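You operate a simulated robot arm through the tools that you are given. There is no shell and no other tool. Be economical: measure what you need, move in short steps, check, and stop when the job is done.

The job below is to be done with a simulated two-armed robot. You get a single attempt, and the scene is never put back.

Task
Take the lid off the green cup and lay it down on the green bench by the sampler. Put the bearing on the green bench by the sampler away on the lower shelf of the blue rack. Take the blue carton from the middle shelf of the blue rack and leave it on the screen table. Fetch the black roll from the lower shelf of the green rack and set it in the red bin. Any order will do. Set down upright: blue carton.

Only the result counts: the job must be done as asked and must still hold three seconds after the hand-in. Knocking over, shifting, dropping, spilling or breaking anything else fails it. Lids that push on must go on centred and level and be pressed home; caps that screw on are set level and turned clockwise until they are tight.

Robot
Two 7-joint arms with two-finger grippers on one trunk, on a base that drives. Base frame: it is fixed to the floor where the robot stands at the start and does not move with it; the origin is under the middle of the robot, x ahead of it, y to its left, z up; the surface under the hand at the start is at about z = 800. Units: mm, degrees, N and s.
The left shoulder is at the start at [78, 151, 988], the right one opposite. With the tool pointing down near the work surface each hand reaches from about 300 to 800 mm from the robot's upright axis, wherever it stands, measured 20 degrees to its own side. Places, roughly: bearing (6x6x2 cm) [900, -300, 800]; black roll (8x8x4 cm) [600, 3200, 500]; blue carton [750, 2250, 1000]; green cup (6x6x6 cm) [700, 100, 800]; lower shelf of the blue rack [800, 1800, 500]; red bin [750, 2000, 500]; screen table [-900, 1500, 800]. Payload 2.54 kg a hand.
Tool frame (each hand has its own): the origin (TCP) lies between the finger pads and is the grasp point; the fingertips stand 30 mm ahead of it; z points along the fingers, y is the line along which they close. Largest opening 116 mm; the body of the gripper starts 95 mm behind the TCP.
Orientation is that of the tool frame in the base frame, as a unit quaternion [x, y, z, w]. With the fingers straight down and closing along the base's y, the tool's x points along the base's -x, its y along +y and its z along -z.

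Tools
- The arms move only by the tool step_arm. It takes "left_motion", "right_motion" or both (then of equal length, played together; a hand with none holds still); each is a list of rows, each a list of 2 entries, a list of its own where there are three numbers: the shift along the tool's x, y, z in units of 20 mm (1.0 is 20 mm), then the turn, a rotation vector about the tool's x, y, z in units of 5 degrees (1.0 is 5 degrees). In form: [[[x, y, z], [rx, ry, rz]], ...]. A call has 1 to 12 rows; each row shifts and turns the commanded pose from where the row before left it, along the tool's axes as they then stand. "left_grip" and "right_grip" are, for a hand that has rows, the gripper command, from -1 (fully open) to 1 (shut), values between in proportion, set as the call begins (left out, the last holds). A call with a number of a shift or a turn outside -1 to 1 is refused whole. Rows are played at 5 a second. More than 50 mm and 8.6 degrees between two rows, or a gripper value outside its range, and nothing of the call is played. A pose out of reach is approached as far as the arm can. The call stops where the force on the tool passes 40 N (or 10 N more than at its start, if that is more) or the arm is blocked; 0.2 s more then pass. Each finger travels about 72 mm/s and halts on what it meets, pressing with about 29 N; the grip force reading is that of the motor and also rises with nothing between the fingers. The clock runs only during rows and for 0.2 s after the last one: add rows that do not move to give the fingers time. It gives the time, the measured TCP pose, the force on the tool (base axes), the opening and the grip force at its end, in the units of the frame above (readings bear some noise), with the torque about the TCP (base axes, N m) and any sound that the robot's microphone picked up.
- Cameras (640 x 400 px; columns grow to the right, rows downward): "scene" is now at [156.5, -3.4, 1159.1]; the picture's right is [-0.07, -1.00, 0.00], its down [-0.15, 0.01, -0.99] and it looks along [0.99, -0.07, -0.15] (base axes); focal length 240 px, centre (320, 200). "left" rides on the left gripper at [69, 15, -122] in its tool frame; the picture's right is [-0.21, 0.98, 0.00], its down [-0.83, -0.18, -0.53] and it looks along [-0.52, -0.11, 0.85] (tool axes); focal length 251 px, centre (320, 200). "right" rides on the right gripper at [69, -15, -122] in its tool frame; the picture's right is [0.22, 0.98, 0.00], its down [-0.83, 0.18, -0.53] and it looks along [-0.52, 0.12, 0.85] (tool axes); focal length 251 px, centre (320, 200). There is no depth. A picture from a camera that has moved, and an enlarged one, comes with that camera's place and axes in the base frame and with its lens. The place of the scene camera against the robot may be out by one fixed shift of up to 12 mm in any direction.
- capture(camera): a new picture of that camera. It takes no simulated time.
- raise_lower(by): slides the trunk up (or, below 0, down) by that many mm; the arms and the scene camera ride with it, the base frame stays. It gives what a move gives, with no picture.
- drive_base(legs): drives the robot by 1 to 6 legs, each [ahead, left, turn to the left] in mm, mm and degrees, along the robot's own axes; the way and the turn of a leg run together, so that a leg with both is an arc; at most 1500 mm and 180 degrees a leg. The arms and the cameras ride along, it lands a little off, and it stops where it bumps. It gives what a move gives.
- aim_head(pan, tilt): turns the head with the scene camera to pan (to the left, within 80 degrees either way) and tilt (down, from -29 to 69), counted from straight ahead of the robot. It gives what a move gives.
- enlarge(camera, box): a new picture of the part [left, top, right, bottom] of that camera's present view, enlarged. It takes no simulated time.
- finish_job(): hands the job in; it is judged then, once.

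Go step by step. Nothing tells you exact positions but the pictures and the camera data: compare them with the known pose of the tool, close in by small moves and look again before you grip or let go. The budget is 165 turns and 122 pictures, counting those below and the enlarged ones. Unless the task says otherwise, let go and move clear before handing in.

The tools are called by a JSON object that holds its "fn" and its "kwargs". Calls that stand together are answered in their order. step_arm: Moves the arms, as the interface text tells. Its arguments: {"type":"object","properties":{"left_motion":{"type":"array","items":{"type":"array"}},"left_grip":{"type":"number"},"right_motion":{"type":"array","items":{"type":"array"}},"right_grip":{"type":"number"}},"required":[]} The other tools are called the same way: raise_lower (by) slides the trunk up or down; drive_base (legs) drives the base; aim_head (pan, tilt) turns the head that bears the scene camera; capture (camera) takes a picture; enlarge (camera, box) takes an enlarged picture of a part of a camera's view; finish_job () hands the job in.

At the start:

```text
t: 0.0
left_eef_pos: [449.6, 172.1, 1053.6]
left_orientation: [0.0, 1.0, -0.001, -0.001]
left_contact_force: [-0.1, 0.2, -0.3]
left_wrist_torque: [0.0, -0.03, 0.0]
left_finger_gap: 115.9
left_finger_force: 0.0
right_eef_pos: [343.1, -218.9, 1076.2]
right_orientation: [0.0, 1.0, 0.0, 0.001]
right_contact_force: [0.0, -0.5, -0.9]
right_wrist_torque: [-0.01, 0.0, 0.01]
right_finger_gap: 116.0
right_finger_force: 0.2
trunk travel left (down, up): [-225.0, 64.0]
robot x, y, heading: [3.8, -2.7, 0.0]
head pan, tilt: [-4.0, 8.7]
```

scene: 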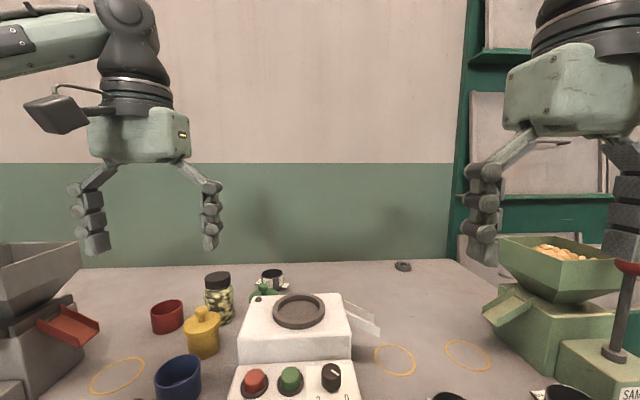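
right: 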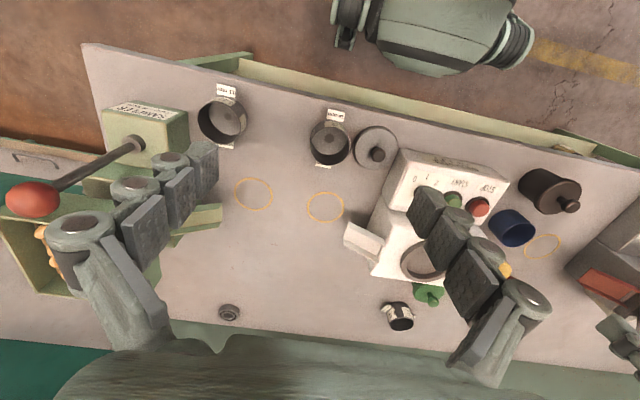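
left: 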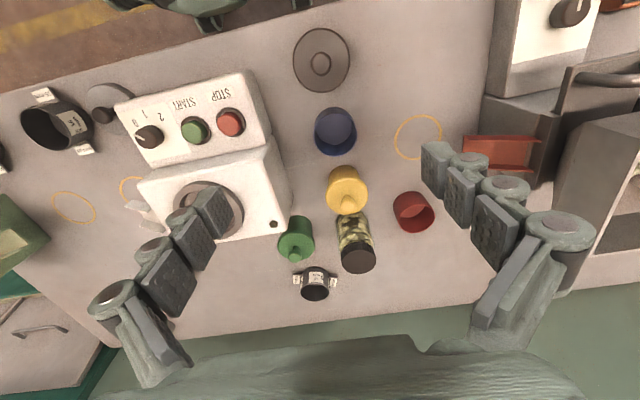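

The bench lies ahead, with the green lidded cup near [690, 85] and the bearing at the back right. I'll look closer at both.

{"fn": "enlarge", "kwargs": {"camera": "left", "box": [220, 180, 380, 310]}}

{"fn": "enlarge", "kwargs": {"camera": "scene", "box": [140, 230, 460, 400]}}

{"fn": "enlarge", "kwargs": {"camera": "right", "box": [160, 250, 480, 400]}}

```text
3.08 times, centred on (300, 245) of left
camera zoom: at [381.0, 187.0, 1175.4], right [0.21, 0.98, 0.0], down [0.83, -0.18, 0.53], along [0.52, -0.12, -0.85], focal length 774 px, centre (382, 62)
```

zoom: 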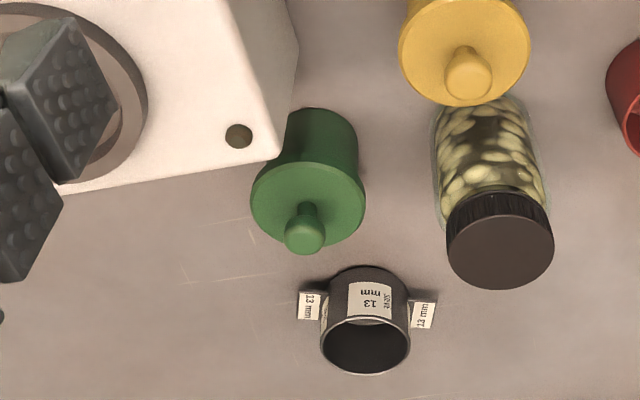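

```text
2.00 times, centred on (300, 315) of scene
camera zoom: at [156.5, -3.4, 1159.1], right [-0.07, -1.0, 0.0], down [-0.15, 0.01, -0.99], along [0.99, -0.07, -0.15], focal length 481 px, centre (360, -30)
```

zoom: 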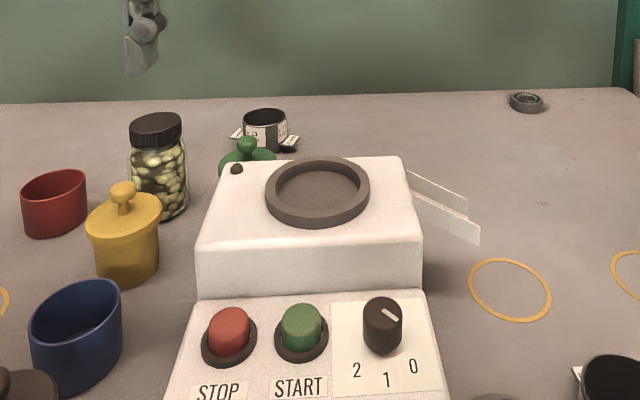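

```text
2.00 times, centred on (320, 325) of right
camera zoom: at [274.5, -234.5, 1198.8], right [-0.21, 0.98, 0.0], down [0.83, 0.18, 0.53], along [0.52, 0.11, -0.84], focal length 503 px, centre (320, -50)
```

zoom: 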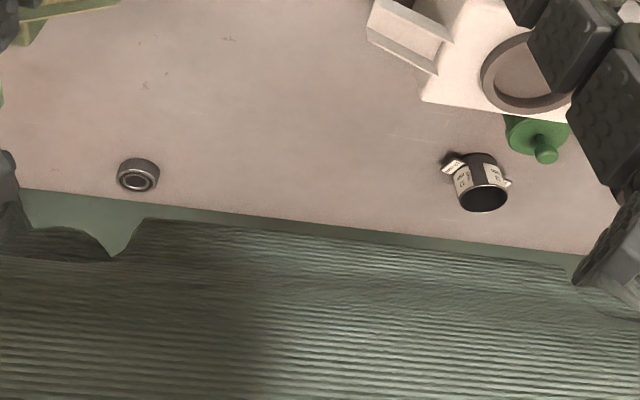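

The lid knob top computes to about [650, 85, 892], and the bearing to about [900, -340]. Next I check how close I can stand to the bench, and look left toward the racks.

{"fn": "aim_head", "kwargs": {"pan": 0, "tilt": 65}}

{"fn": "capture", "kwargs": {"camera": "scene"}}

{"fn": "aim_head", "kwargs": {"pan": 75, "tilt": 10}}

{"fn": "capture", "kwargs": {"camera": "scene"}}

```text
t: 1.2
left_eef_pos: [448.7, 169.8, 1055.1]
left_orientation: [0.0, 1.0, -0.001, 0.0]
left_contact_force: [0.5, -0.4, -0.3]
left_wrist_torque: [-0.03, -0.01, 0.02]
left_finger_gap: 116.0
left_finger_force: 0.1
right_eef_pos: [343.5, -218.6, 1075.7]
right_orientation: [0.001, 1.0, -0.001, 0.001]
right_contact_force: [0.1, -0.3, 0.2]
right_wrist_torque: [-0.04, 0.03, -0.01]
right_finger_gap: 116.3
right_finger_force: 0.0
trunk travel left (down, up): [-225.0, 64.0]
robot x, y, heading: [-2.7, -1.2, -0.1]
head pan, tilt: [0.0, 65.0]
```

```text
115 pictures are left
camera scene: at [124.7, 3.0, 1077.1], right [0.0, -1.0, 0.0], down [-0.91, 0.0, -0.42], along [0.42, 0.0, -0.91], focal length 240 px, centre (320, 200)
```

scene: 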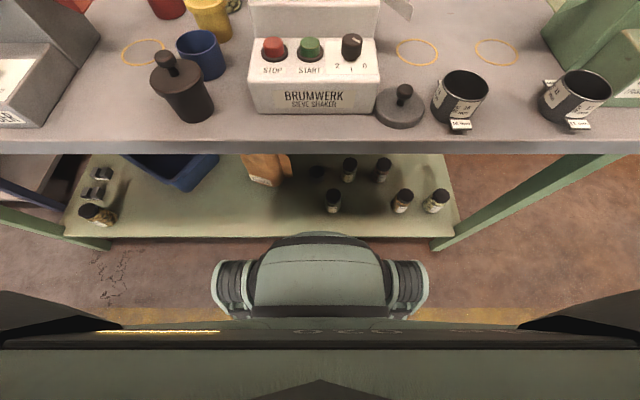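

```text
t: 2.7
left_eef_pos: [450.0, 170.2, 1053.9]
left_orientation: [0.0, 1.0, 0.0, -0.001]
left_contact_force: [-0.4, 0.1, 0.5]
left_wrist_torque: [-0.01, 0.0, 0.0]
left_finger_gap: 116.0
left_finger_force: 0.1
right_eef_pos: [343.7, -219.3, 1076.7]
right_orientation: [0.0, 1.0, 0.0, 0.0]
right_contact_force: [0.5, 0.1, -0.2]
right_wrist_torque: [0.01, -0.01, 0.0]
right_finger_gap: 115.9
right_finger_force: 0.0
trunk travel left (down, up): [-225.0, 64.0]
robot x, y, heading: [4.7, -1.6, 0.1]
head pan, tilt: [75.0, 10.0]
```

```text
114 pictures are left
camera scene: at [88.1, 92.8, 1157.0], right [0.97, -0.26, 0.0], down [-0.05, -0.17, -0.98], along [0.26, 0.95, -0.17], focal length 240 px, centre (320, 200)
```

scene: 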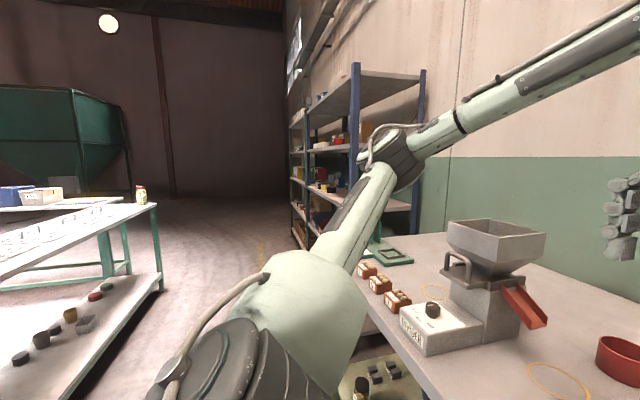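

The base already stands close to the under-shelf, so I'll keep it here. I'll take the lid with the left arm and lay it at the free front spot near [430, 325], moving above the knob first.

{"fn": "step_arm", "kwargs": {"left_motion": [[[-1, -0.43, 0.2], [0, 0, 0]], [[-1, -0.43, 0.2], [0, 0, 0]], [[-1, -0.43, 0.2], [0, 0, 0]], [[-1, -0.43, 0.2], [0, 0, 0]], [[-1, -0.43, 0.2], [0, 0, 0]], [[-1, -0.43, 0.2], [0, 0, 0]], [[-1, -0.43, 0.2], [0, 0, 0]], [[-1, -0.43, 0.2], [0, 0, 0]], [[-1, -0.43, 0.2], [0, 0, 0]], [[-1, -0.43, 0.2], [0, 0, 0]]], "left_grip": 0.1}}

{"fn": "capture", "kwargs": {"camera": "left"}}

{"fn": "aim_head", "kwargs": {"pan": 0, "tilt": 30}}

{"fn": "capture", "kwargs": {"camera": "scene"}}

```text
t: 4.9
left_eef_pos: [652.9, 84.6, 1014.1]
left_orientation: [0.001, 1.0, -0.002, -0.001]
left_contact_force: [0.3, -0.5, -0.5]
left_wrist_torque: [0.0, 0.01, 0.01]
left_finger_gap: 52.4
left_finger_force: 0.1
right_eef_pos: [344.0, -221.1, 1076.5]
right_orientation: [0.001, 1.0, 0.001, 0.0]
right_contact_force: [0.3, 0.2, 0.1]
right_wrist_torque: [0.02, 0.02, 0.02]
right_finger_gap: 116.0
right_finger_force: 0.1
trunk travel left (down, up): [-225.0, 64.0]
robot x, y, heading: [-3.5, -0.7, 0.0]
head pan, tilt: [75.0, 10.0]
```

```text
113 pictures are left
camera left: at [582.6, 100.9, 1134.9], right [0.21, 0.98, 0.0], down [0.83, -0.18, 0.53], along [0.52, -0.12, -0.85], focal length 251 px, centre (320, 200)
```

left: 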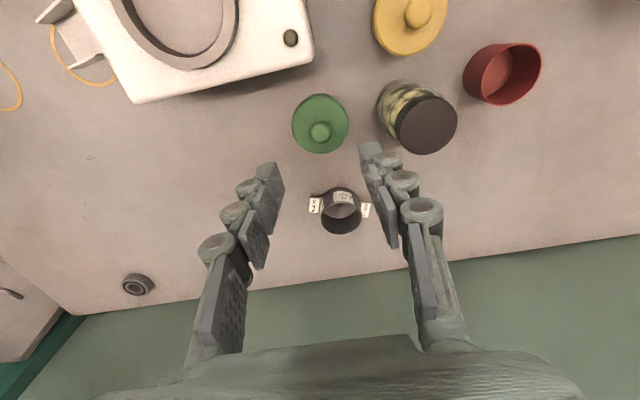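

```text
t: 6.4
left_eef_pos: [651.4, 86.8, 1014.5]
left_orientation: [0.001, 1.0, -0.001, -0.001]
left_contact_force: [-0.2, -0.5, -0.2]
left_wrist_torque: [0.02, 0.0, 0.01]
left_finger_gap: 52.3
left_finger_force: 0.1
right_eef_pos: [343.6, -220.0, 1076.2]
right_orientation: [0.001, 1.0, 0.0, 0.0]
right_contact_force: [-0.4, 0.3, 0.2]
right_wrist_torque: [0.01, -0.02, 0.03]
right_finger_gap: 116.0
right_finger_force: 0.0
trunk travel left (down, up): [-225.0, 64.0]
robot x, y, heading: [2.0, 1.4, -0.1]
head pan, tilt: [0.0, 30.0]
```

```text
112 pictures are left
camera scene: at [154.4, 3.1, 1124.8], right [0.0, -1.0, 0.0], down [-0.5, 0.0, -0.87], along [0.87, 0.0, -0.5], focal length 240 px, centre (320, 200)
```

scene: 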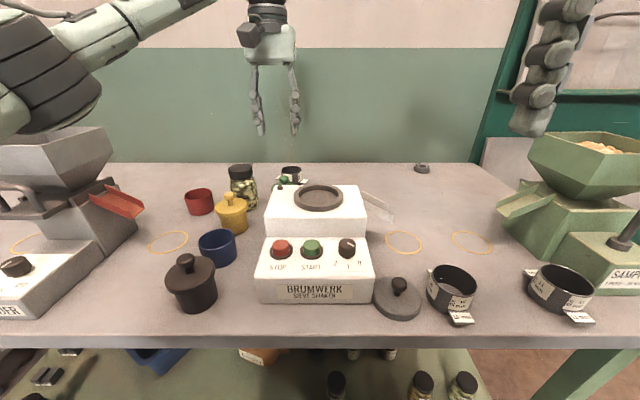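

The hand is centred over the knob, and the disc computes to z of about 867. I'll come down to TCP z of about 900 and check.

{"fn": "step_arm", "kwargs": {"left_motion": [[[-0.05, -0.05, 0.95], [0, 0, 0]], [[-0.05, -0.05, 0.95], [0, 0, 0]], [[0, 0, 0.95], [0, 0, 0]], [[0, 0, 0.95], [0, 0, 0]], [[0, 0, 0.95], [0, 0, 0]], [[0, 0, 0.95], [0, 0, 0]]]}}

{"fn": "capture", "kwargs": {"camera": "left"}}

{"fn": "enlarge", "kwargs": {"camera": "scene", "box": [220, 100, 380, 230]}}

```text
t: 7.8
left_eef_pos: [648.8, 84.5, 899.8]
left_orientation: [0.0, 1.0, -0.001, -0.001]
left_contact_force: [-0.6, -0.1, -0.4]
left_wrist_torque: [0.0, 0.02, 0.0]
left_finger_gap: 52.0
left_finger_force: 0.0
right_eef_pos: [343.8, -219.1, 1077.3]
right_orientation: [0.001, 1.0, 0.0, 0.0]
right_contact_force: [-0.4, -0.1, -0.3]
right_wrist_torque: [0.02, 0.03, -0.05]
right_finger_gap: 115.7
right_finger_force: 0.1
trunk travel left (down, up): [-225.0, 64.0]
robot x, y, heading: [-0.3, -0.3, -0.0]
head pan, tilt: [0.0, 30.0]
```

```text
111 pictures are left
camera left: at [580.2, 99.5, 1021.5], right [0.21, 0.98, 0.0], down [0.83, -0.18, 0.53], along [0.52, -0.12, -0.85], focal length 251 px, centre (320, 200)
```

left: 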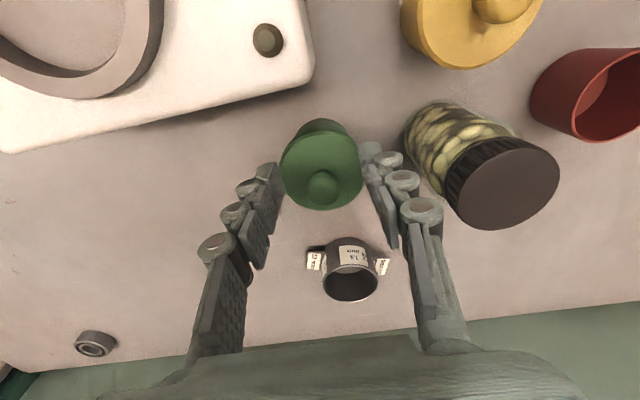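

```text
3.08 times, centred on (300, 165) of scene
camera zoom: at [154.6, 3.1, 1124.8], right [0.0, -1.0, 0.0], down [-0.5, 0.0, -0.87], along [0.87, 0.0, -0.5], focal length 740 px, centre (382, 308)
```

zoom: 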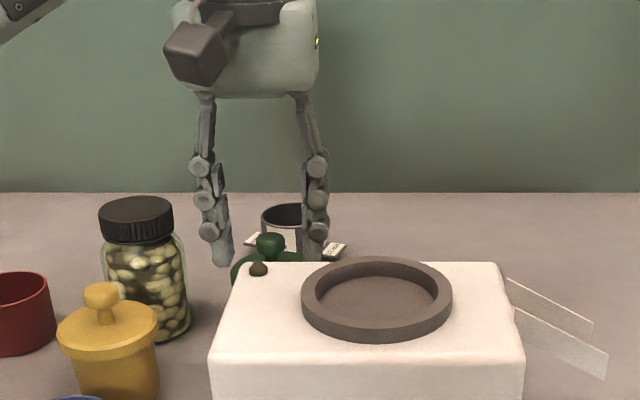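

The knob sits centred between the fingers with the tips just above the disc, so I'll close and lift a little.

{"fn": "step_arm", "kwargs": {"left_motion": [[[-0.1, 0, 0], [0, 0, 0]], [[0, 0, 0], [0, 0, 0]], [[0, 0, 0], [0, 0, 0]], [[0, 0, 0], [0, 0, 0]], [[0, 0, -0.5], [0, 0, 0]], [[0, 0, -0.5], [0, 0, 0]], [[0, 0, -0.5], [0, 0, 0]], [[0, 0, -1], [0, 0, 0]], [[0, 0, -1], [0, 0, 0]]], "left_grip": 1}}

{"fn": "capture", "kwargs": {"camera": "left"}}

{"fn": "enlarge", "kwargs": {"camera": "scene", "box": [220, 70, 380, 230]}}

```text
t: 9.8
left_eef_pos: [655.2, 80.9, 969.5]
left_orientation: [0.0, 1.0, -0.001, -0.002]
left_contact_force: [-0.5, -0.6, 0.1]
left_wrist_torque: [0.01, 0.0, 0.03]
left_finger_gap: 19.8
left_finger_force: 28.3
right_eef_pos: [341.9, -219.7, 1075.8]
right_orientation: [0.001, 1.0, 0.0, 0.001]
right_contact_force: [-0.4, 1.3, 0.3]
right_wrist_torque: [0.05, 0.01, -0.03]
right_finger_gap: 115.8
right_finger_force: 0.1
trunk travel left (down, up): [-225.0, 64.0]
robot x, y, heading: [0.3, 4.2, 0.1]
head pan, tilt: [0.0, 30.0]
heard: snap
```

```text
109 pictures are left
camera left: at [585.4, 97.7, 1090.7], right [0.21, 0.98, 0.0], down [0.83, -0.18, 0.53], along [0.52, -0.12, -0.85], focal length 251 px, centre (320, 200)
```

left: 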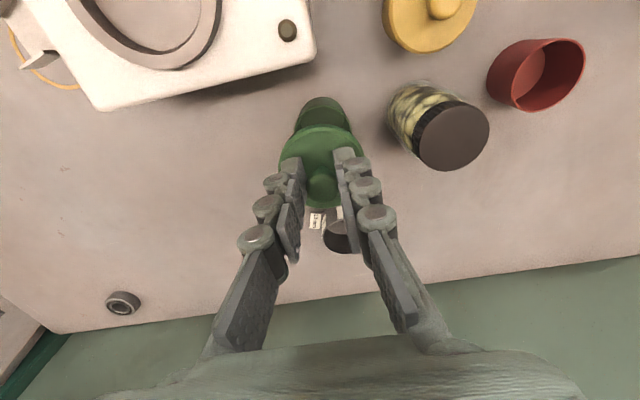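

```text
2.50 times, centred on (300, 150) of scene
camera zoom: at [154.3, 2.9, 1124.8], right [0.0, -1.0, 0.0], down [-0.5, 0.0, -0.87], along [0.87, 0.0, -0.5], focal length 601 px, centre (370, 325)
```

zoom: 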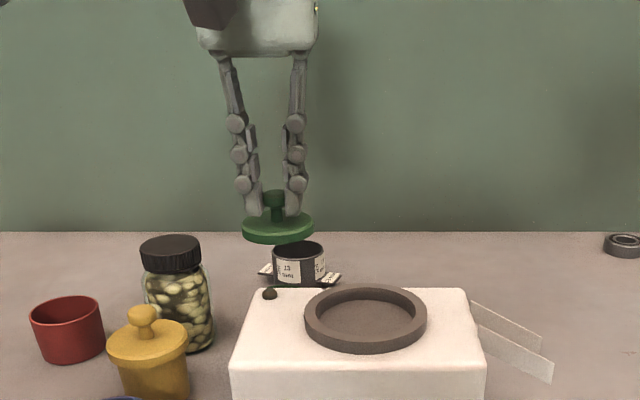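

The lid came off cleanly, and I'm carrying it to the free spot at about [440, 322].

{"fn": "step_arm", "kwargs": {"left_motion": [[[0.4, 0.4, -1], [0, 0, 0]], [[0.94, 1, -0.5], [0, 0, 0]], [[0.94, 1, 0], [0, 0, 0]], [[0.94, 1, 0], [0, 0, 0]], [[0.94, 1, 0], [0, 0, 0]], [[0.94, 1, 0], [0, 0, 0]], [[0.94, 1, 0], [0, 0, 0]], [[0.94, 1, 0], [0, 0, 0]], [[0.94, 1, 0], [0, 0, 0]], [[0.94, 1, 0], [0, 0, 0]], [[0.94, 1, 0], [0, 0, 0]], [[0.94, 1, 0], [0, 0, 0]]]}}

{"fn": "step_arm", "kwargs": {"left_motion": [[[0, 0.65, 1], [0, 0, 0]], [[0, 0, 1], [0, 0, 0]], [[0, 0, 1], [0, 0, 0]], [[0, 0, 1], [0, 0, 0]]]}}

{"fn": "capture", "kwargs": {"camera": "scene"}}

{"fn": "capture", "kwargs": {"camera": "left"}}

```text
t: 12.4
left_eef_pos: [436.7, 311.9, 1001.6]
left_orientation: [0.001, 1.0, -0.001, -0.001]
left_contact_force: [1.3, -1.1, 0.3]
left_wrist_torque: [0.03, 0.0, 0.0]
left_finger_gap: 19.9
left_finger_force: 29.3
right_eef_pos: [343.0, -220.3, 1077.3]
right_orientation: [0.001, 1.0, 0.0, 0.001]
right_contact_force: [0.5, -0.2, -0.9]
right_wrist_torque: [0.0, -0.03, 0.0]
right_finger_gap: 116.0
right_finger_force: 0.1
trunk travel left (down, up): [-225.0, 64.0]
robot x, y, heading: [-4.5, -0.9, -0.1]
head pan, tilt: [0.0, 30.0]
```

```text
t: 13.4
left_eef_pos: [438.2, 324.2, 920.1]
left_orientation: [-0.001, 1.0, -0.001, -0.001]
left_contact_force: [0.8, 0.0, -0.4]
left_wrist_torque: [0.0, 0.02, -0.02]
left_finger_gap: 20.0
left_finger_force: 28.5
right_eef_pos: [344.0, -220.3, 1076.3]
right_orientation: [0.001, 1.0, 0.0, 0.001]
right_contact_force: [0.3, 0.6, -0.7]
right_wrist_torque: [0.0, -0.02, 0.0]
right_finger_gap: 115.9
right_finger_force: 0.0
trunk travel left (down, up): [-225.0, 64.0]
robot x, y, heading: [1.8, -0.8, -0.1]
head pan, tilt: [0.0, 30.0]
```

```text
107 pictures are left
camera scene: at [154.5, 3.1, 1124.8], right [0.0, -1.0, 0.0], down [-0.5, 0.0, -0.87], along [0.87, 0.0, -0.5], focal length 240 px, centre (320, 200)
```

scene: 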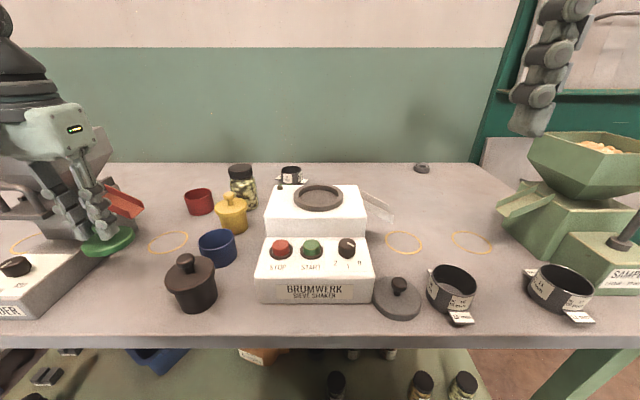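

```text
106 pictures are left
camera left: at [370.1, 340.5, 1041.8], right [0.21, 0.98, 0.0], down [0.83, -0.18, 0.53], along [0.52, -0.12, -0.85], focal length 251 px, centre (320, 200)
```

left: 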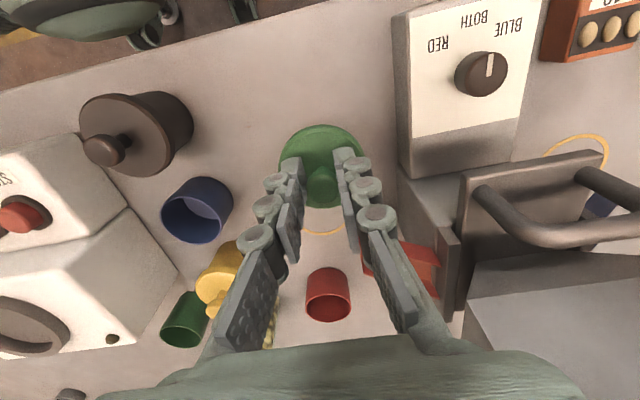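

The area under the lid is clear, so I'll lower it until it touches.

{"fn": "step_arm", "kwargs": {"left_motion": [[[0, 0, 0.9], [0, 0, 0]], [[0, 0, 0.9], [0, 0, 0]], [[0, 0, 0.7], [0, 0, 0]], [[0, 0, 0.5], [0, 0, 0]], [[0, 0, 0.2], [0, 0, 0]], [[0, 0, 0], [0, 0, 0]]]}}

{"fn": "capture", "kwargs": {"camera": "scene"}}

{"fn": "enlarge", "kwargs": {"camera": "scene", "box": [40, 180, 180, 300]}}

```text
t: 14.8
left_eef_pos: [438.5, 324.7, 856.6]
left_orientation: [0.0, 1.0, -0.001, -0.001]
left_contact_force: [-0.3, 0.6, 0.3]
left_wrist_torque: [0.0, -0.02, 0.01]
left_finger_gap: 19.8
left_finger_force: 28.9
right_eef_pos: [344.4, -220.7, 1076.6]
right_orientation: [0.001, 1.0, 0.0, 0.001]
right_contact_force: [-0.8, 0.8, -0.8]
right_wrist_torque: [0.03, 0.0, -0.02]
right_finger_gap: 116.1
right_finger_force: 0.0
trunk travel left (down, up): [-225.0, 64.0]
robot x, y, heading: [0.9, -2.5, -0.1]
head pan, tilt: [0.0, 30.0]
```

```text
105 pictures are left
camera scene: at [154.5, 3.0, 1124.7], right [0.0, -1.0, 0.0], down [-0.5, 0.0, -0.87], along [0.87, 0.0, -0.5], focal length 240 px, centre (320, 200)
```

scene: 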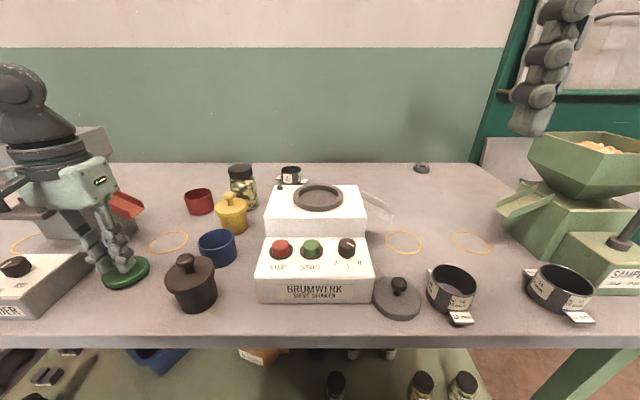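

```text
3.33 times, centred on (110, 240) of scene
camera zoom: at [154.5, 3.0, 1124.7], right [0.0, -1.0, 0.0], down [-0.5, 0.0, -0.87], along [0.87, 0.0, -0.5], focal length 801 px, centre (1020, 67)
```

zoom: 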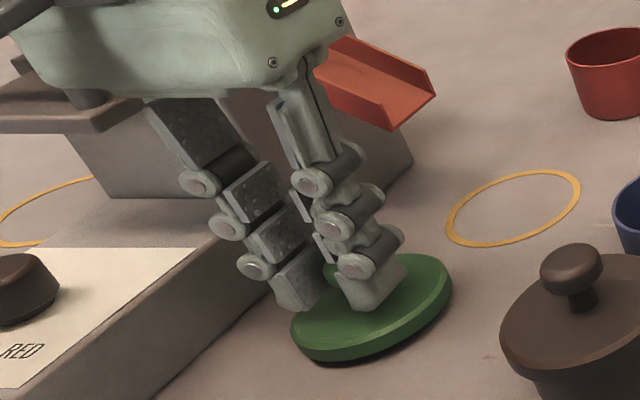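

{"fn": "step_arm", "kwargs": {"left_motion": [[[0, 0, 0.15], [0, 0, 0]], [[0, 0, 0.15], [0, 0, 0]], [[0, 0, 0.15], [0, 0, 0]], [[0, 0, 0], [0, 0, 0]]]}}

{"fn": "enlarge", "kwargs": {"camera": "scene", "box": [40, 180, 180, 300]}}

```text
t: 15.8
left_eef_pos: [438.6, 324.0, 849.8]
left_orientation: [-0.001, 1.0, 0.0, 0.002]
left_contact_force: [0.1, 1.7, 17.8]
left_wrist_torque: [0.07, 0.27, 0.01]
left_finger_gap: 19.7
left_finger_force: 28.4
right_eef_pos: [341.9, -219.1, 1076.2]
right_orientation: [0.0, 1.0, 0.001, 0.001]
right_contact_force: [-0.3, -0.3, -0.6]
right_wrist_torque: [0.03, -0.02, 0.01]
right_finger_gap: 116.0
right_finger_force: 0.1
trunk travel left (down, up): [-225.0, 64.0]
robot x, y, heading: [-0.6, -3.3, 0.1]
head pan, tilt: [0.0, 30.0]
```

```text
3.33 times, centred on (110, 240) of scene
camera zoom: at [153.5, 2.4, 1125.2], right [0.0, -1.0, 0.0], down [-0.5, 0.0, -0.87], along [0.87, 0.0, -0.5], focal length 801 px, centre (1020, 67)
```

zoom: 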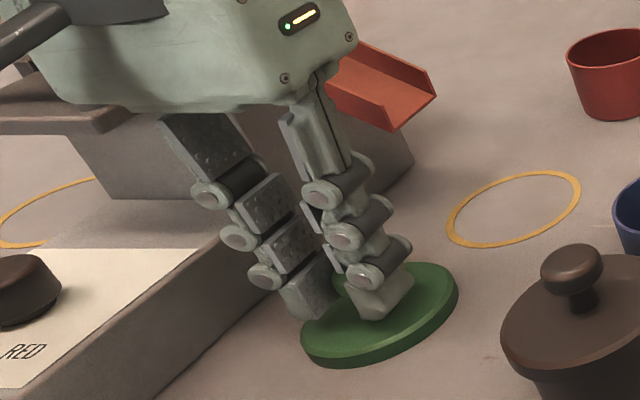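

The lid is resting on the bench (18 N), so I'll ease off, open and rise.

{"fn": "step_arm", "kwargs": {"left_motion": [[[0, 0, -0.05], [0, 0, 0]], [[0, 0, 0], [0, 0, 0]], [[0, 0, 0], [0, 0, 0]], [[0, 0, -0.3], [0, 0, 0]], [[0, 0, -0.8], [0, 0, 0]], [[0, 0, -1], [0, 0, 0]], [[0, 0, -1], [0, 0, 0]], [[0, 0, -1], [0, 0, 0]], [[0, 0, -1], [0, 0, 0]], [[0, 0, -1], [0, 0, 0]], [[0, 0, -1], [0, 0, 0]]], "left_grip": 0.1}}

{"fn": "capture", "kwargs": {"camera": "left"}}

{"fn": "enlarge", "kwargs": {"camera": "right", "box": [0, 60, 320, 260]}}

```text
t: 18.2
left_eef_pos: [438.1, 323.1, 994.1]
left_orientation: [0.0, 1.0, -0.001, -0.001]
left_contact_force: [-0.3, -0.5, -0.7]
left_wrist_torque: [-0.03, -0.03, 0.0]
left_finger_gap: 52.3
left_finger_force: 0.1
right_eef_pos: [342.6, -220.5, 1076.9]
right_orientation: [0.001, 1.0, 0.001, 0.001]
right_contact_force: [0.1, 0.9, 0.2]
right_wrist_torque: [0.03, -0.03, 0.03]
right_finger_gap: 115.9
right_finger_force: 0.1
trunk travel left (down, up): [-225.0, 64.0]
robot x, y, heading: [0.9, -2.4, -0.2]
head pan, tilt: [0.0, 30.0]
```

```text
102 pictures are left
camera left: at [370.0, 339.3, 1114.0], right [0.21, 0.98, 0.0], down [0.83, -0.18, 0.53], along [0.52, -0.12, -0.85], focal length 251 px, centre (320, 200)
```

left: 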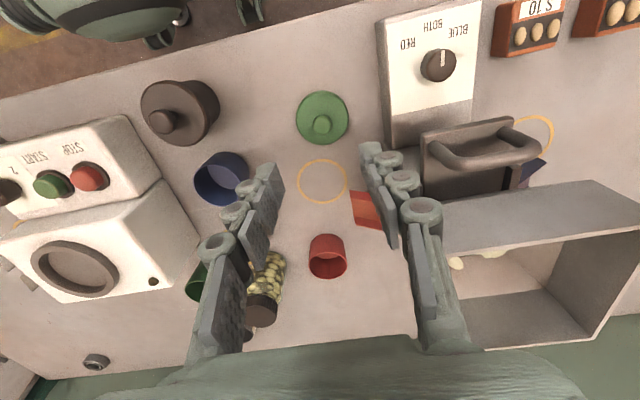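

```text
2.00 times, centred on (160, 160) of right
camera zoom: at [274.4, -234.7, 1198.7], right [-0.21, 0.98, 0.0], down [0.83, 0.18, 0.53], along [0.52, 0.11, -0.84], focal length 503 px, centre (640, 280)
```

zoom: 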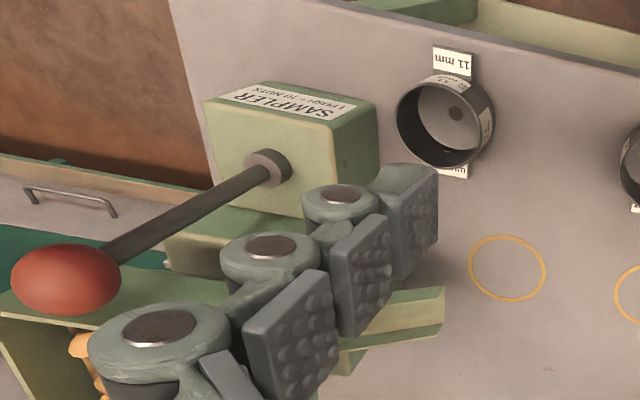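

The lid lies flat on the bench. Now for the bearing: I'll swing the right hand forward and tilt it outward for the extra reach.

{"fn": "step_arm", "kwargs": {"right_motion": [[[-1, -0.4, 0], [0, 0, 0]], [[-1, -0.4, 0], [0, 0, 0]], [[-1, -0.4, 0], [0, 0, 0]], [[-1, -0.4, 0], [0, 0, 0]], [[-1, -0.4, 0], [0, 0, 0]], [[-1, -0.4, 0], [0, 0, 0]], [[-1, -0.4, 0], [0, 0, 0]], [[-1, -0.4, 0], [0, 0, 0]], [[-1, -0.4, 0], [0, 0, 0]], [[-1, -0.4, 0], [0, 0, 0]], [[-1, -0.4, 0], [0, 0, 0]], [[-1, -0.4, 0], [0, 0, 0]]], "right_grip": -0.6}}

{"fn": "step_arm", "kwargs": {"right_motion": [[[0, 0, 0], [0, -1, 0]], [[0, 0, 0], [0, -1, 0]], [[0, 0, 0], [0, -1, 0]], [[0, 0, 0], [0, -1, 0]], [[0, 0, 0], [0, -1, 0]], [[0, 0, 0], [0, -1, 0]], [[0, 0, 0], [0, -1, 0]], [[0, 0, 0], [0, -1, 0]]]}}

{"fn": "capture", "kwargs": {"camera": "right"}}

{"fn": "capture", "kwargs": {"camera": "scene"}}

```text
t: 20.8
left_eef_pos: [439.3, 323.2, 992.4]
left_orientation: [0.0, 1.0, -0.001, -0.001]
left_contact_force: [0.3, 0.3, 0.4]
left_wrist_torque: [0.02, -0.04, -0.03]
left_finger_gap: 52.1
left_finger_force: 0.1
right_eef_pos: [584.0, -318.0, 1075.2]
right_orientation: [0.001, 1.0, 0.0, 0.0]
right_contact_force: [0.3, -0.4, 0.0]
right_wrist_torque: [0.03, 0.02, -0.04]
right_finger_gap: 92.8
right_finger_force: 0.1
trunk travel left (down, up): [-225.0, 64.0]
robot x, y, heading: [-2.5, -2.8, -0.0]
head pan, tilt: [0.0, 30.0]
```

```text
t: 22.6
left_eef_pos: [439.1, 324.0, 993.5]
left_orientation: [0.0, 1.0, -0.001, 0.0]
left_contact_force: [-0.6, -0.6, -0.6]
left_wrist_torque: [0.0, 0.03, 0.02]
left_finger_gap: 52.2
left_finger_force: 0.0
right_eef_pos: [583.6, -316.2, 1077.6]
right_orientation: [0.001, 0.939, 0.0, 0.344]
right_contact_force: [0.4, -0.2, 0.2]
right_wrist_torque: [0.04, -0.03, -0.02]
right_finger_gap: 93.0
right_finger_force: 0.0
trunk travel left (down, up): [-225.0, 64.0]
robot x, y, heading: [2.6, 0.0, -0.1]
head pan, tilt: [0.0, 30.0]
```

```text
100 pictures are left
camera right: at [452.3, -330.2, 1125.9], right [-0.16, 0.98, -0.14], down [0.29, 0.18, 0.94], along [0.94, 0.11, -0.31], focal length 251 px, centre (320, 200)
```

right: 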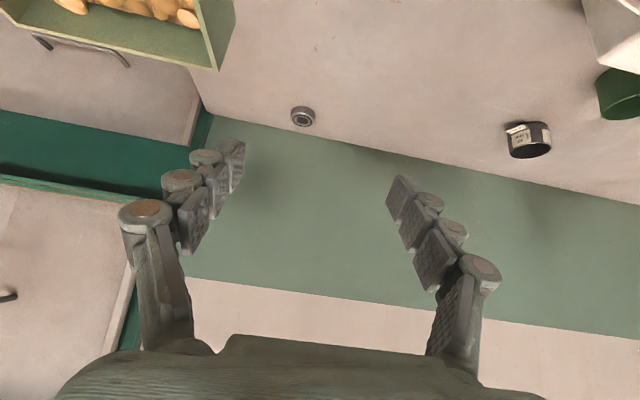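

```text
99 pictures are left
camera scene: at [154.3, 2.9, 1124.8], right [0.0, -1.0, 0.0], down [-0.5, 0.0, -0.87], along [0.87, 0.0, -0.5], focal length 240 px, centre (320, 200)
```

scene: 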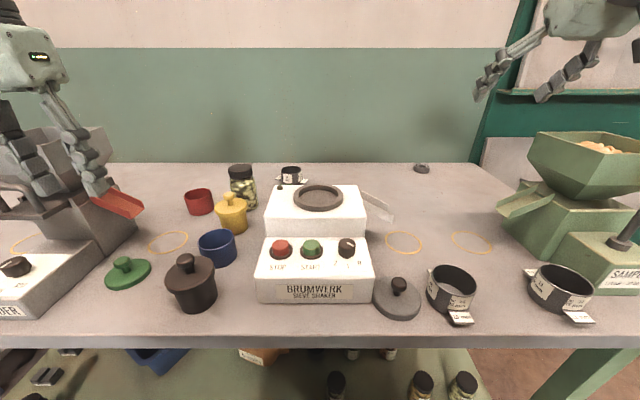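

Refined bearing position is about [892, -338]. I'm approaching it along the tilted tool axis.

{"fn": "step_arm", "kwargs": {"right_motion": [[[-0.29, -0.08, 1], [0, 0, 0]], [[-0.29, -0.08, 1], [0, 0, 0]], [[-0.29, -0.08, 1], [0, 0, 0]], [[-0.29, -0.08, 1], [0, 0, 0]], [[-0.29, -0.08, 1], [0, 0, 0]], [[-0.29, -0.08, 1], [0, 0, 0]], [[-0.29, -0.08, 1], [0, 0, 0]], [[-0.29, -0.08, 1], [0, 0, 0]], [[-0.29, -0.08, 1], [0, 0, 0]], [[-0.29, -0.08, 1], [0, 0, 0]], [[-0.29, -0.08, 1], [0, 0, 0]], [[-0.29, -0.08, 1], [0, 0, 0]]]}}

{"fn": "capture", "kwargs": {"camera": "right"}}

```text
t: 25.2
left_eef_pos: [439.8, 323.8, 992.6]
left_orientation: [0.0, 1.0, -0.001, -0.001]
left_contact_force: [0.0, -0.1, -0.9]
left_wrist_torque: [0.01, -0.01, 0.01]
left_finger_gap: 52.4
left_finger_force: 0.2
right_eef_pos: [790.8, -334.7, 937.7]
right_orientation: [0.001, 0.94, 0.0, 0.342]
right_contact_force: [0.3, -0.5, -0.1]
right_wrist_torque: [-0.01, -0.01, 0.04]
right_finger_gap: 93.0
right_finger_force: 0.1
trunk travel left (down, up): [-225.0, 64.0]
robot x, y, heading: [-1.1, -1.5, -0.1]
head pan, tilt: [0.0, 30.0]
```

```text
98 pictures are left
camera right: at [659.7, -348.5, 986.9], right [-0.16, 0.98, -0.14], down [0.29, 0.18, 0.94], along [0.94, 0.11, -0.31], focal length 251 px, centre (320, 200)
```

right: 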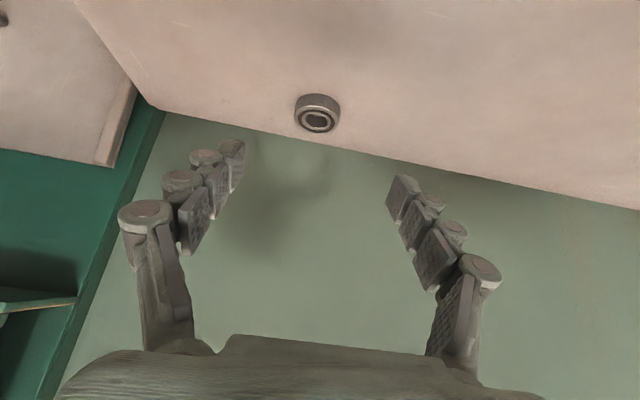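

{"fn": "step_arm", "kwargs": {"right_motion": [[[0, -0.03, 1], [0, 0, 0]], [[0, -0.03, 1], [0, 0, 0]], [[0, -0.03, 1], [0, 0, 0]], [[0, -0.03, 1], [0, 0, 0]], [[0, -0.03, 1], [0, 0, 0]], [[0, -0.03, 0.9], [0, 0, 0]]]}}

{"fn": "capture", "kwargs": {"camera": "right"}}

{"fn": "enlarge", "kwargs": {"camera": "scene", "box": [360, 90, 520, 220]}}

```text
t: 26.6
left_eef_pos: [439.0, 323.4, 992.2]
left_orientation: [0.0, 1.0, -0.001, -0.001]
left_contact_force: [0.1, -0.9, -0.2]
left_wrist_torque: [-0.01, 0.02, -0.02]
left_finger_gap: 52.1
left_finger_force: 0.0
right_eef_pos: [840.7, -344.8, 851.8]
right_orientation: [0.001, 0.939, 0.0, 0.343]
right_contact_force: [0.4, 0.5, -0.1]
right_wrist_torque: [0.04, -0.03, 0.02]
right_finger_gap: 92.8
right_finger_force: 0.1
right hand out of reach, approached as far as the arm can: row 5, 6
trunk travel left (down, up): [-225.0, 64.0]
robot x, y, heading: [-3.1, -1.7, 0.2]
head pan, tilt: [0.0, 30.0]
```

```text
97 pictures are left
camera right: at [710.0, -359.3, 900.9], right [-0.16, 0.98, -0.14], down [0.29, 0.18, 0.94], along [0.94, 0.11, -0.31], focal length 251 px, centre (320, 200)
```

right: 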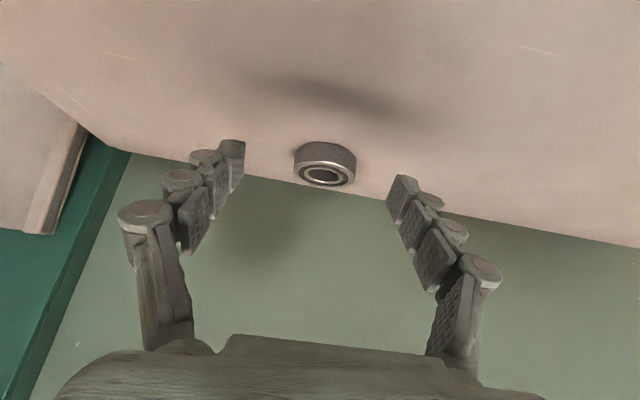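

```text
3.08 times, centred on (440, 155) of scene
camera zoom: at [154.5, 2.9, 1124.7], right [0.0, -1.0, 0.0], down [-0.5, 0.0, -0.87], along [0.87, 0.0, -0.5], focal length 740 px, centre (-49, 338)
```

zoom: 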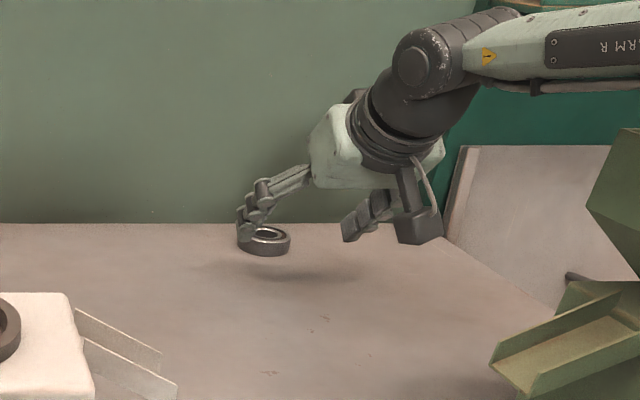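

The arm falls about 40 mm short. I'll back off upward, then drive a little right and forward, which looks clear of the under-shelf.

{"fn": "step_arm", "kwargs": {"right_motion": [[[0, 0, -0.9], [0, 0, 0]], [[0, 0, -1], [0, 0, 0]], [[0, 0, -1], [0, 0, 0]], [[0, 0, -1], [0, 0, 0]], [[0, 0, -1], [0, 0, 0]], [[0, 0, -1], [0, 0, 0]]]}}

{"fn": "drive_base", "kwargs": {"legs": [[0, -110, 0], [40, 0, 0]]}}

{"fn": "capture", "kwargs": {"camera": "right"}}

```text
t: 28.0
left_eef_pos: [438.9, 323.7, 993.6]
left_orientation: [0.0, 1.0, -0.001, -0.002]
left_contact_force: [-0.6, -0.1, 0.5]
left_wrist_torque: [0.03, 0.01, -0.01]
left_finger_gap: 52.1
left_finger_force: 0.1
right_eef_pos: [764.7, -345.0, 942.5]
right_orientation: [0.0, 0.94, 0.0, 0.342]
right_contact_force: [-0.1, 0.3, 0.4]
right_wrist_torque: [-0.03, -0.01, 0.02]
right_finger_gap: 92.9
right_finger_force: 0.0
trunk travel left (down, up): [-225.0, 64.0]
robot x, y, heading: [1.2, 2.1, -0.0]
head pan, tilt: [0.0, 30.0]
```

```text
t: 30.2
left_eef_pos: [480.0, 213.3, 991.9]
left_orientation: [0.0, 1.0, -0.001, -0.001]
left_contact_force: [0.6, -0.1, 0.1]
left_wrist_torque: [0.02, 0.04, 0.02]
left_finger_gap: 52.4
left_finger_force: 0.1
right_eef_pos: [804.9, -454.7, 941.2]
right_orientation: [0.002, 0.94, -0.001, 0.342]
right_contact_force: [0.5, 0.4, -0.7]
right_wrist_torque: [0.04, 0.0, 0.03]
right_finger_gap: 92.3
right_finger_force: 0.1
trunk travel left (down, up): [-225.0, 64.0]
robot x, y, heading: [39.3, -108.9, 0.0]
head pan, tilt: [0.0, 30.0]
```

```text
95 pictures are left
camera right: at [675.0, -468.9, 990.9], right [-0.16, 0.98, -0.14], down [0.29, 0.18, 0.94], along [0.94, 0.11, -0.31], focal length 251 px, centre (320, 200)
```

right: 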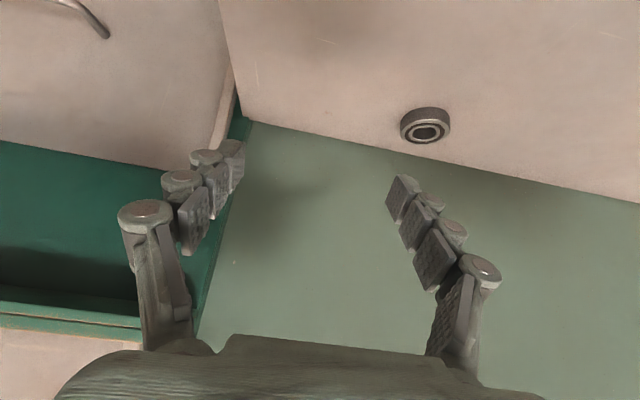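

{"fn": "step_arm", "kwargs": {"right_motion": [[[0, 0.97, 0.6], [0, 0, 0]], [[0, 0.97, 0.6], [0, 0, 0]], [[0, 0.97, 0.6], [0, 0, 0]], [[0, 0.97, 0.6], [0, 0, 0]], [[0, 0.97, 0.6], [0, 0, 0]], [[0, 0.97, 0.6], [0, 0, 0]], [[0.3, 0, 0.4], [0, 0, 0]]]}}

{"fn": "capture", "kwargs": {"camera": "right"}}

```text
t: 31.8
left_eef_pos: [479.8, 213.1, 992.5]
left_orientation: [0.001, 1.0, 0.0, 0.0]
left_contact_force: [-0.4, 0.6, 0.7]
left_wrist_torque: [-0.01, 0.0, -0.03]
left_finger_gap: 52.0
left_finger_force: 0.2
right_eef_pos: [848.2, -341.8, 876.6]
right_orientation: [0.001, 0.94, 0.001, 0.342]
right_contact_force: [0.6, 0.4, 0.9]
right_wrist_torque: [0.01, 0.03, 0.02]
right_finger_gap: 92.7
right_finger_force: 0.0
right hand out of reach, approached as far as the arm can: row 6
trunk travel left (down, up): [-225.0, 64.0]
robot x, y, heading: [40.8, -112.1, -0.2]
head pan, tilt: [0.0, 30.0]
```

```text
94 pictures are left
camera right: at [716.4, -356.3, 925.3], right [-0.16, 0.98, -0.14], down [0.29, 0.18, 0.94], along [0.94, 0.11, -0.31], focal length 251 px, centre (320, 200)
```

right: 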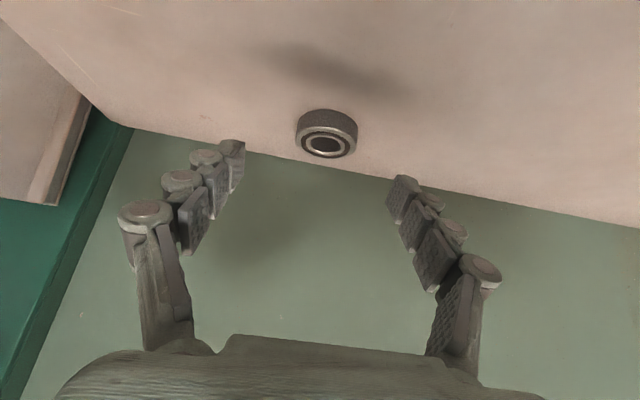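

{"fn": "step_arm", "kwargs": {"right_motion": [[[0, 0.1, 0.5], [0, 0, 0]], [[0, 0.1, 0.5], [0, 0, 0]], [[0, 0, 0], [0, 0, 0]]]}}

```text
t: 32.6
left_eef_pos: [481.0, 212.9, 992.4]
left_orientation: [0.0, 1.0, -0.002, -0.001]
left_contact_force: [-0.2, -0.7, 0.2]
left_wrist_torque: [-0.02, -0.06, 0.0]
left_finger_gap: 52.3
left_finger_force: 0.1
right_eef_pos: [846.8, -344.8, 863.8]
right_orientation: [0.001, 0.939, 0.0, 0.343]
right_contact_force: [0.5, 0.0, 0.2]
right_wrist_torque: [-0.02, -0.02, 0.0]
right_finger_gap: 92.9
right_finger_force: 0.0
right hand out of reach, approached as far as the arm can: row 1, 2
trunk travel left (down, up): [-225.0, 64.0]
robot x, y, heading: [42.6, -108.2, 0.0]
head pan, tilt: [0.0, 30.0]
```

Reach is better with the target further to the arm's own side. I'll retract, drive back left and slightly forward, and tuck the left hand in meanwhile.

{"fn": "step_arm", "kwargs": {"right_motion": [[[0, 0, -1], [0, 0, 0]], [[0, 0, -1], [0, 0, 0]], [[0, 0, -1], [0, 0, 0]], [[0, 0, -1], [0, 0, 0]], [[0, 0, -1], [0, 0, 0]], [[0, 0, 0], [0, 0, 0]]], "left_motion": [[[1, -1, -0.7], [0, 0, 0]], [[1, -1, -0.7], [0, 0, 0]], [[1, -1, -0.7], [0, 0, 0]], [[1, -1, -0.7], [0, 0, 0]], [[1, 0, -0.7], [0, 0, 0]], [[1, 0, 0], [0, 0, 0]]]}}

{"fn": "drive_base", "kwargs": {"legs": [[0, 130, 0], [25, 0, 0]]}}

{"fn": "step_arm", "kwargs": {"right_motion": [[[0, -1, 0], [0, 0, 0]], [[0, -1, 0], [0, 0, 0]], [[0, -1, 0], [0, 0, 0]], [[0, -1, 0], [0, 0, 0]], [[0, -1, 0], [0, 0, 0]], [[0, -1, 0], [0, 0, 0]]]}}

{"fn": "capture", "kwargs": {"camera": "right"}}

```text
t: 34.0
left_eef_pos: [358.6, 132.9, 1063.2]
left_orientation: [0.0, 1.0, -0.001, -0.002]
left_contact_force: [0.2, 0.2, -0.4]
left_wrist_torque: [0.0, -0.01, -0.03]
left_finger_gap: 52.1
left_finger_force: 0.1
right_eef_pos: [780.8, -343.9, 942.8]
right_orientation: [0.002, 0.94, 0.0, 0.342]
right_contact_force: [0.7, -0.5, 0.2]
right_wrist_torque: [0.03, -0.01, -0.02]
right_finger_gap: 92.6
right_finger_force: 0.0
trunk travel left (down, up): [-225.0, 64.0]
robot x, y, heading: [37.3, -113.1, -0.2]
head pan, tilt: [0.0, 30.0]
```

```text
t: 36.3
left_eef_pos: [382.4, 261.3, 1062.3]
left_orientation: [0.0, 1.0, -0.001, -0.001]
left_contact_force: [-0.1, 0.2, -0.8]
left_wrist_torque: [0.03, -0.01, 0.01]
left_finger_gap: 52.2
left_finger_force: 0.1
right_eef_pos: [804.0, -216.2, 941.5]
right_orientation: [0.002, 0.939, -0.001, 0.343]
right_contact_force: [0.0, -0.2, 0.5]
right_wrist_torque: [0.01, -0.03, 0.03]
right_finger_gap: 92.6
right_finger_force: 0.1
trunk travel left (down, up): [-225.0, 64.0]
robot x, y, heading: [65.6, 20.2, 0.0]
head pan, tilt: [0.0, 30.0]
```

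```text
t: 37.7
left_eef_pos: [381.3, 261.6, 1063.2]
left_orientation: [0.0, 1.0, -0.001, -0.001]
left_contact_force: [-0.8, -0.5, -0.5]
left_wrist_torque: [-0.02, -0.02, -0.03]
left_finger_gap: 52.2
left_finger_force: 0.0
right_eef_pos: [802.7, -336.6, 942.8]
right_orientation: [0.001, 0.94, 0.0, 0.342]
right_contact_force: [0.2, -0.5, 0.0]
right_wrist_torque: [-0.02, -0.01, 0.03]
right_finger_gap: 92.7
right_finger_force: 0.1
trunk travel left (down, up): [-225.0, 64.0]
robot x, y, heading: [64.4, 20.5, 0.3]
head pan, tilt: [0.0, 30.0]
```

```text
93 pictures are left
camera right: at [672.2, -350.6, 992.0], right [-0.16, 0.98, -0.14], down [0.29, 0.18, 0.94], along [0.94, 0.11, -0.31], focal length 251 px, centre (320, 200)
```

right: 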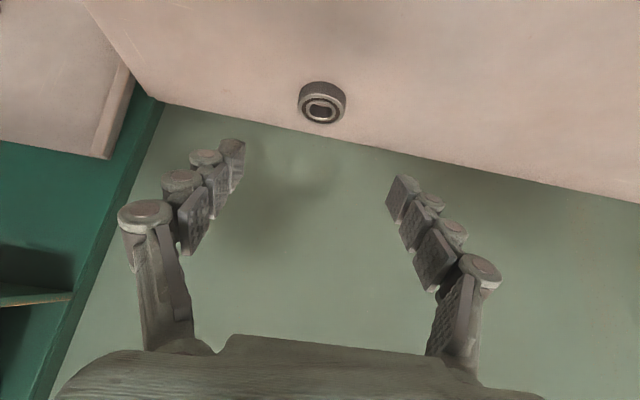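

{"fn": "step_arm", "kwargs": {"right_motion": [[[0.09, 0, 0.96], [0, 0, 0]], [[0.09, 0, 0.96], [0, 0, 0]], [[0.09, 0, 0.96], [0, 0, 0]], [[0.09, 0, 0.96], [0, 0, 0]], [[0.09, -0.05, 0.96], [0, 0, 0]], [[0.09, -0.05, 0.96], [0, 0, 0]]]}}

{"fn": "capture", "kwargs": {"camera": "right"}}

{"fn": "enlarge", "kwargs": {"camera": "scene", "box": [360, 90, 520, 220]}}

```text
t: 39.1
left_eef_pos: [381.8, 261.5, 1062.5]
left_orientation: [0.0, 1.0, -0.001, -0.001]
left_contact_force: [-0.1, 0.1, 0.1]
left_wrist_torque: [-0.02, 0.01, 0.01]
left_finger_gap: 52.2
left_finger_force: 0.0
right_eef_pos: [870.8, -339.1, 845.1]
right_orientation: [0.001, 0.94, 0.001, 0.342]
right_contact_force: [-0.5, 0.4, 0.7]
right_wrist_torque: [0.0, -0.01, -0.02]
right_finger_gap: 92.7
right_finger_force: 0.0
trunk travel left (down, up): [-225.0, 64.0]
robot x, y, heading: [62.0, 19.8, 0.2]
head pan, tilt: [0.0, 30.0]
```

```text
92 pictures are left
camera right: at [738.3, -353.1, 894.6], right [-0.16, 0.98, -0.14], down [0.29, 0.18, 0.94], along [0.94, 0.11, -0.31], focal length 251 px, centre (320, 200)
```

right: 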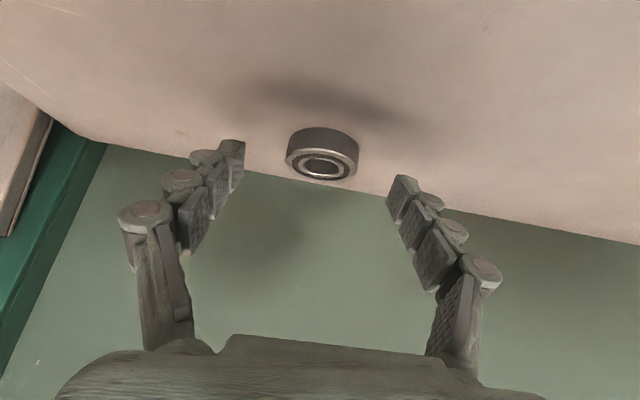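

```text
3.08 times, centred on (440, 155) of scene
camera zoom: at [218.1, 21.5, 1124.7], right [0.0, -1.0, 0.0], down [-0.5, 0.0, -0.87], along [0.87, 0.0, -0.5], focal length 740 px, centre (-49, 338)
```

zoom: 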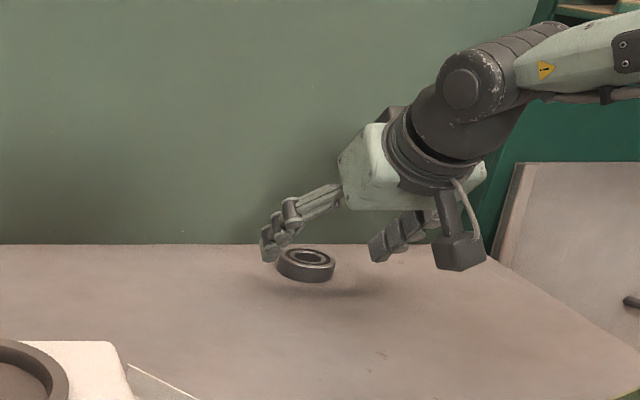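

{"fn": "step_arm", "kwargs": {"right_motion": [[[0.08, 0, 0.4], [0, 0, 0]], [[0.08, 0, 0.4], [0, 0, 0]], [[0, 0, 0], [0, 0, 0]]]}}

{"fn": "capture", "kwargs": {"camera": "right"}}

{"fn": "enlarge", "kwargs": {"camera": "scene", "box": [400, 120, 500, 200]}}

```text
t: 39.9
left_eef_pos: [381.5, 260.8, 1062.9]
left_orientation: [0.0, 1.0, -0.001, -0.002]
left_contact_force: [0.8, -0.3, -0.6]
left_wrist_torque: [0.0, -0.01, 0.0]
left_finger_gap: 52.2
left_finger_force: 0.0
right_eef_pos: [878.2, -338.8, 831.6]
right_orientation: [0.002, 0.939, -0.001, 0.343]
right_contact_force: [0.3, -0.2, 0.4]
right_wrist_torque: [0.0, -0.01, 0.01]
right_finger_gap: 92.9
right_finger_force: 0.0
trunk travel left (down, up): [-225.0, 64.0]
robot x, y, heading: [64.2, 18.3, 0.1]
head pan, tilt: [0.0, 30.0]
```

```text
90 pictures are left
camera right: at [746.6, -352.8, 880.9], right [-0.16, 0.98, -0.14], down [0.29, 0.18, 0.94], along [0.94, 0.11, -0.31], focal length 251 px, centre (320, 200)
```

right: 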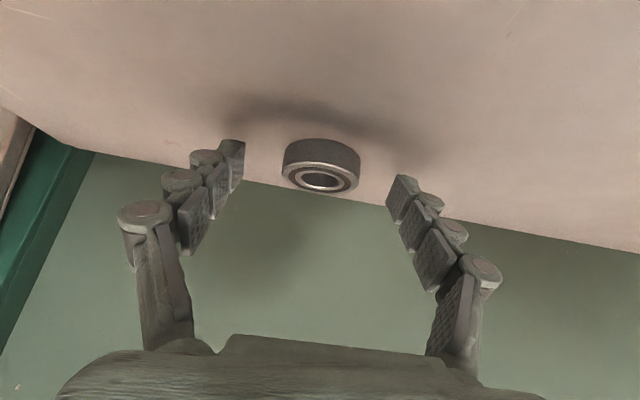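

```text
5.00 times, centred on (450, 160) of scene
camera zoom: at [217.8, 21.6, 1124.8], right [0.0, -1.0, 0.0], down [-0.5, 0.0, -0.87], along [0.87, 0.0, -0.5], focal length 1202 px, centre (-330, 400)
```

zoom: 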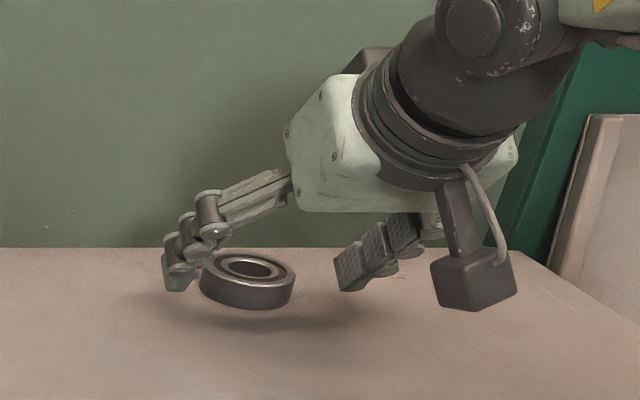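

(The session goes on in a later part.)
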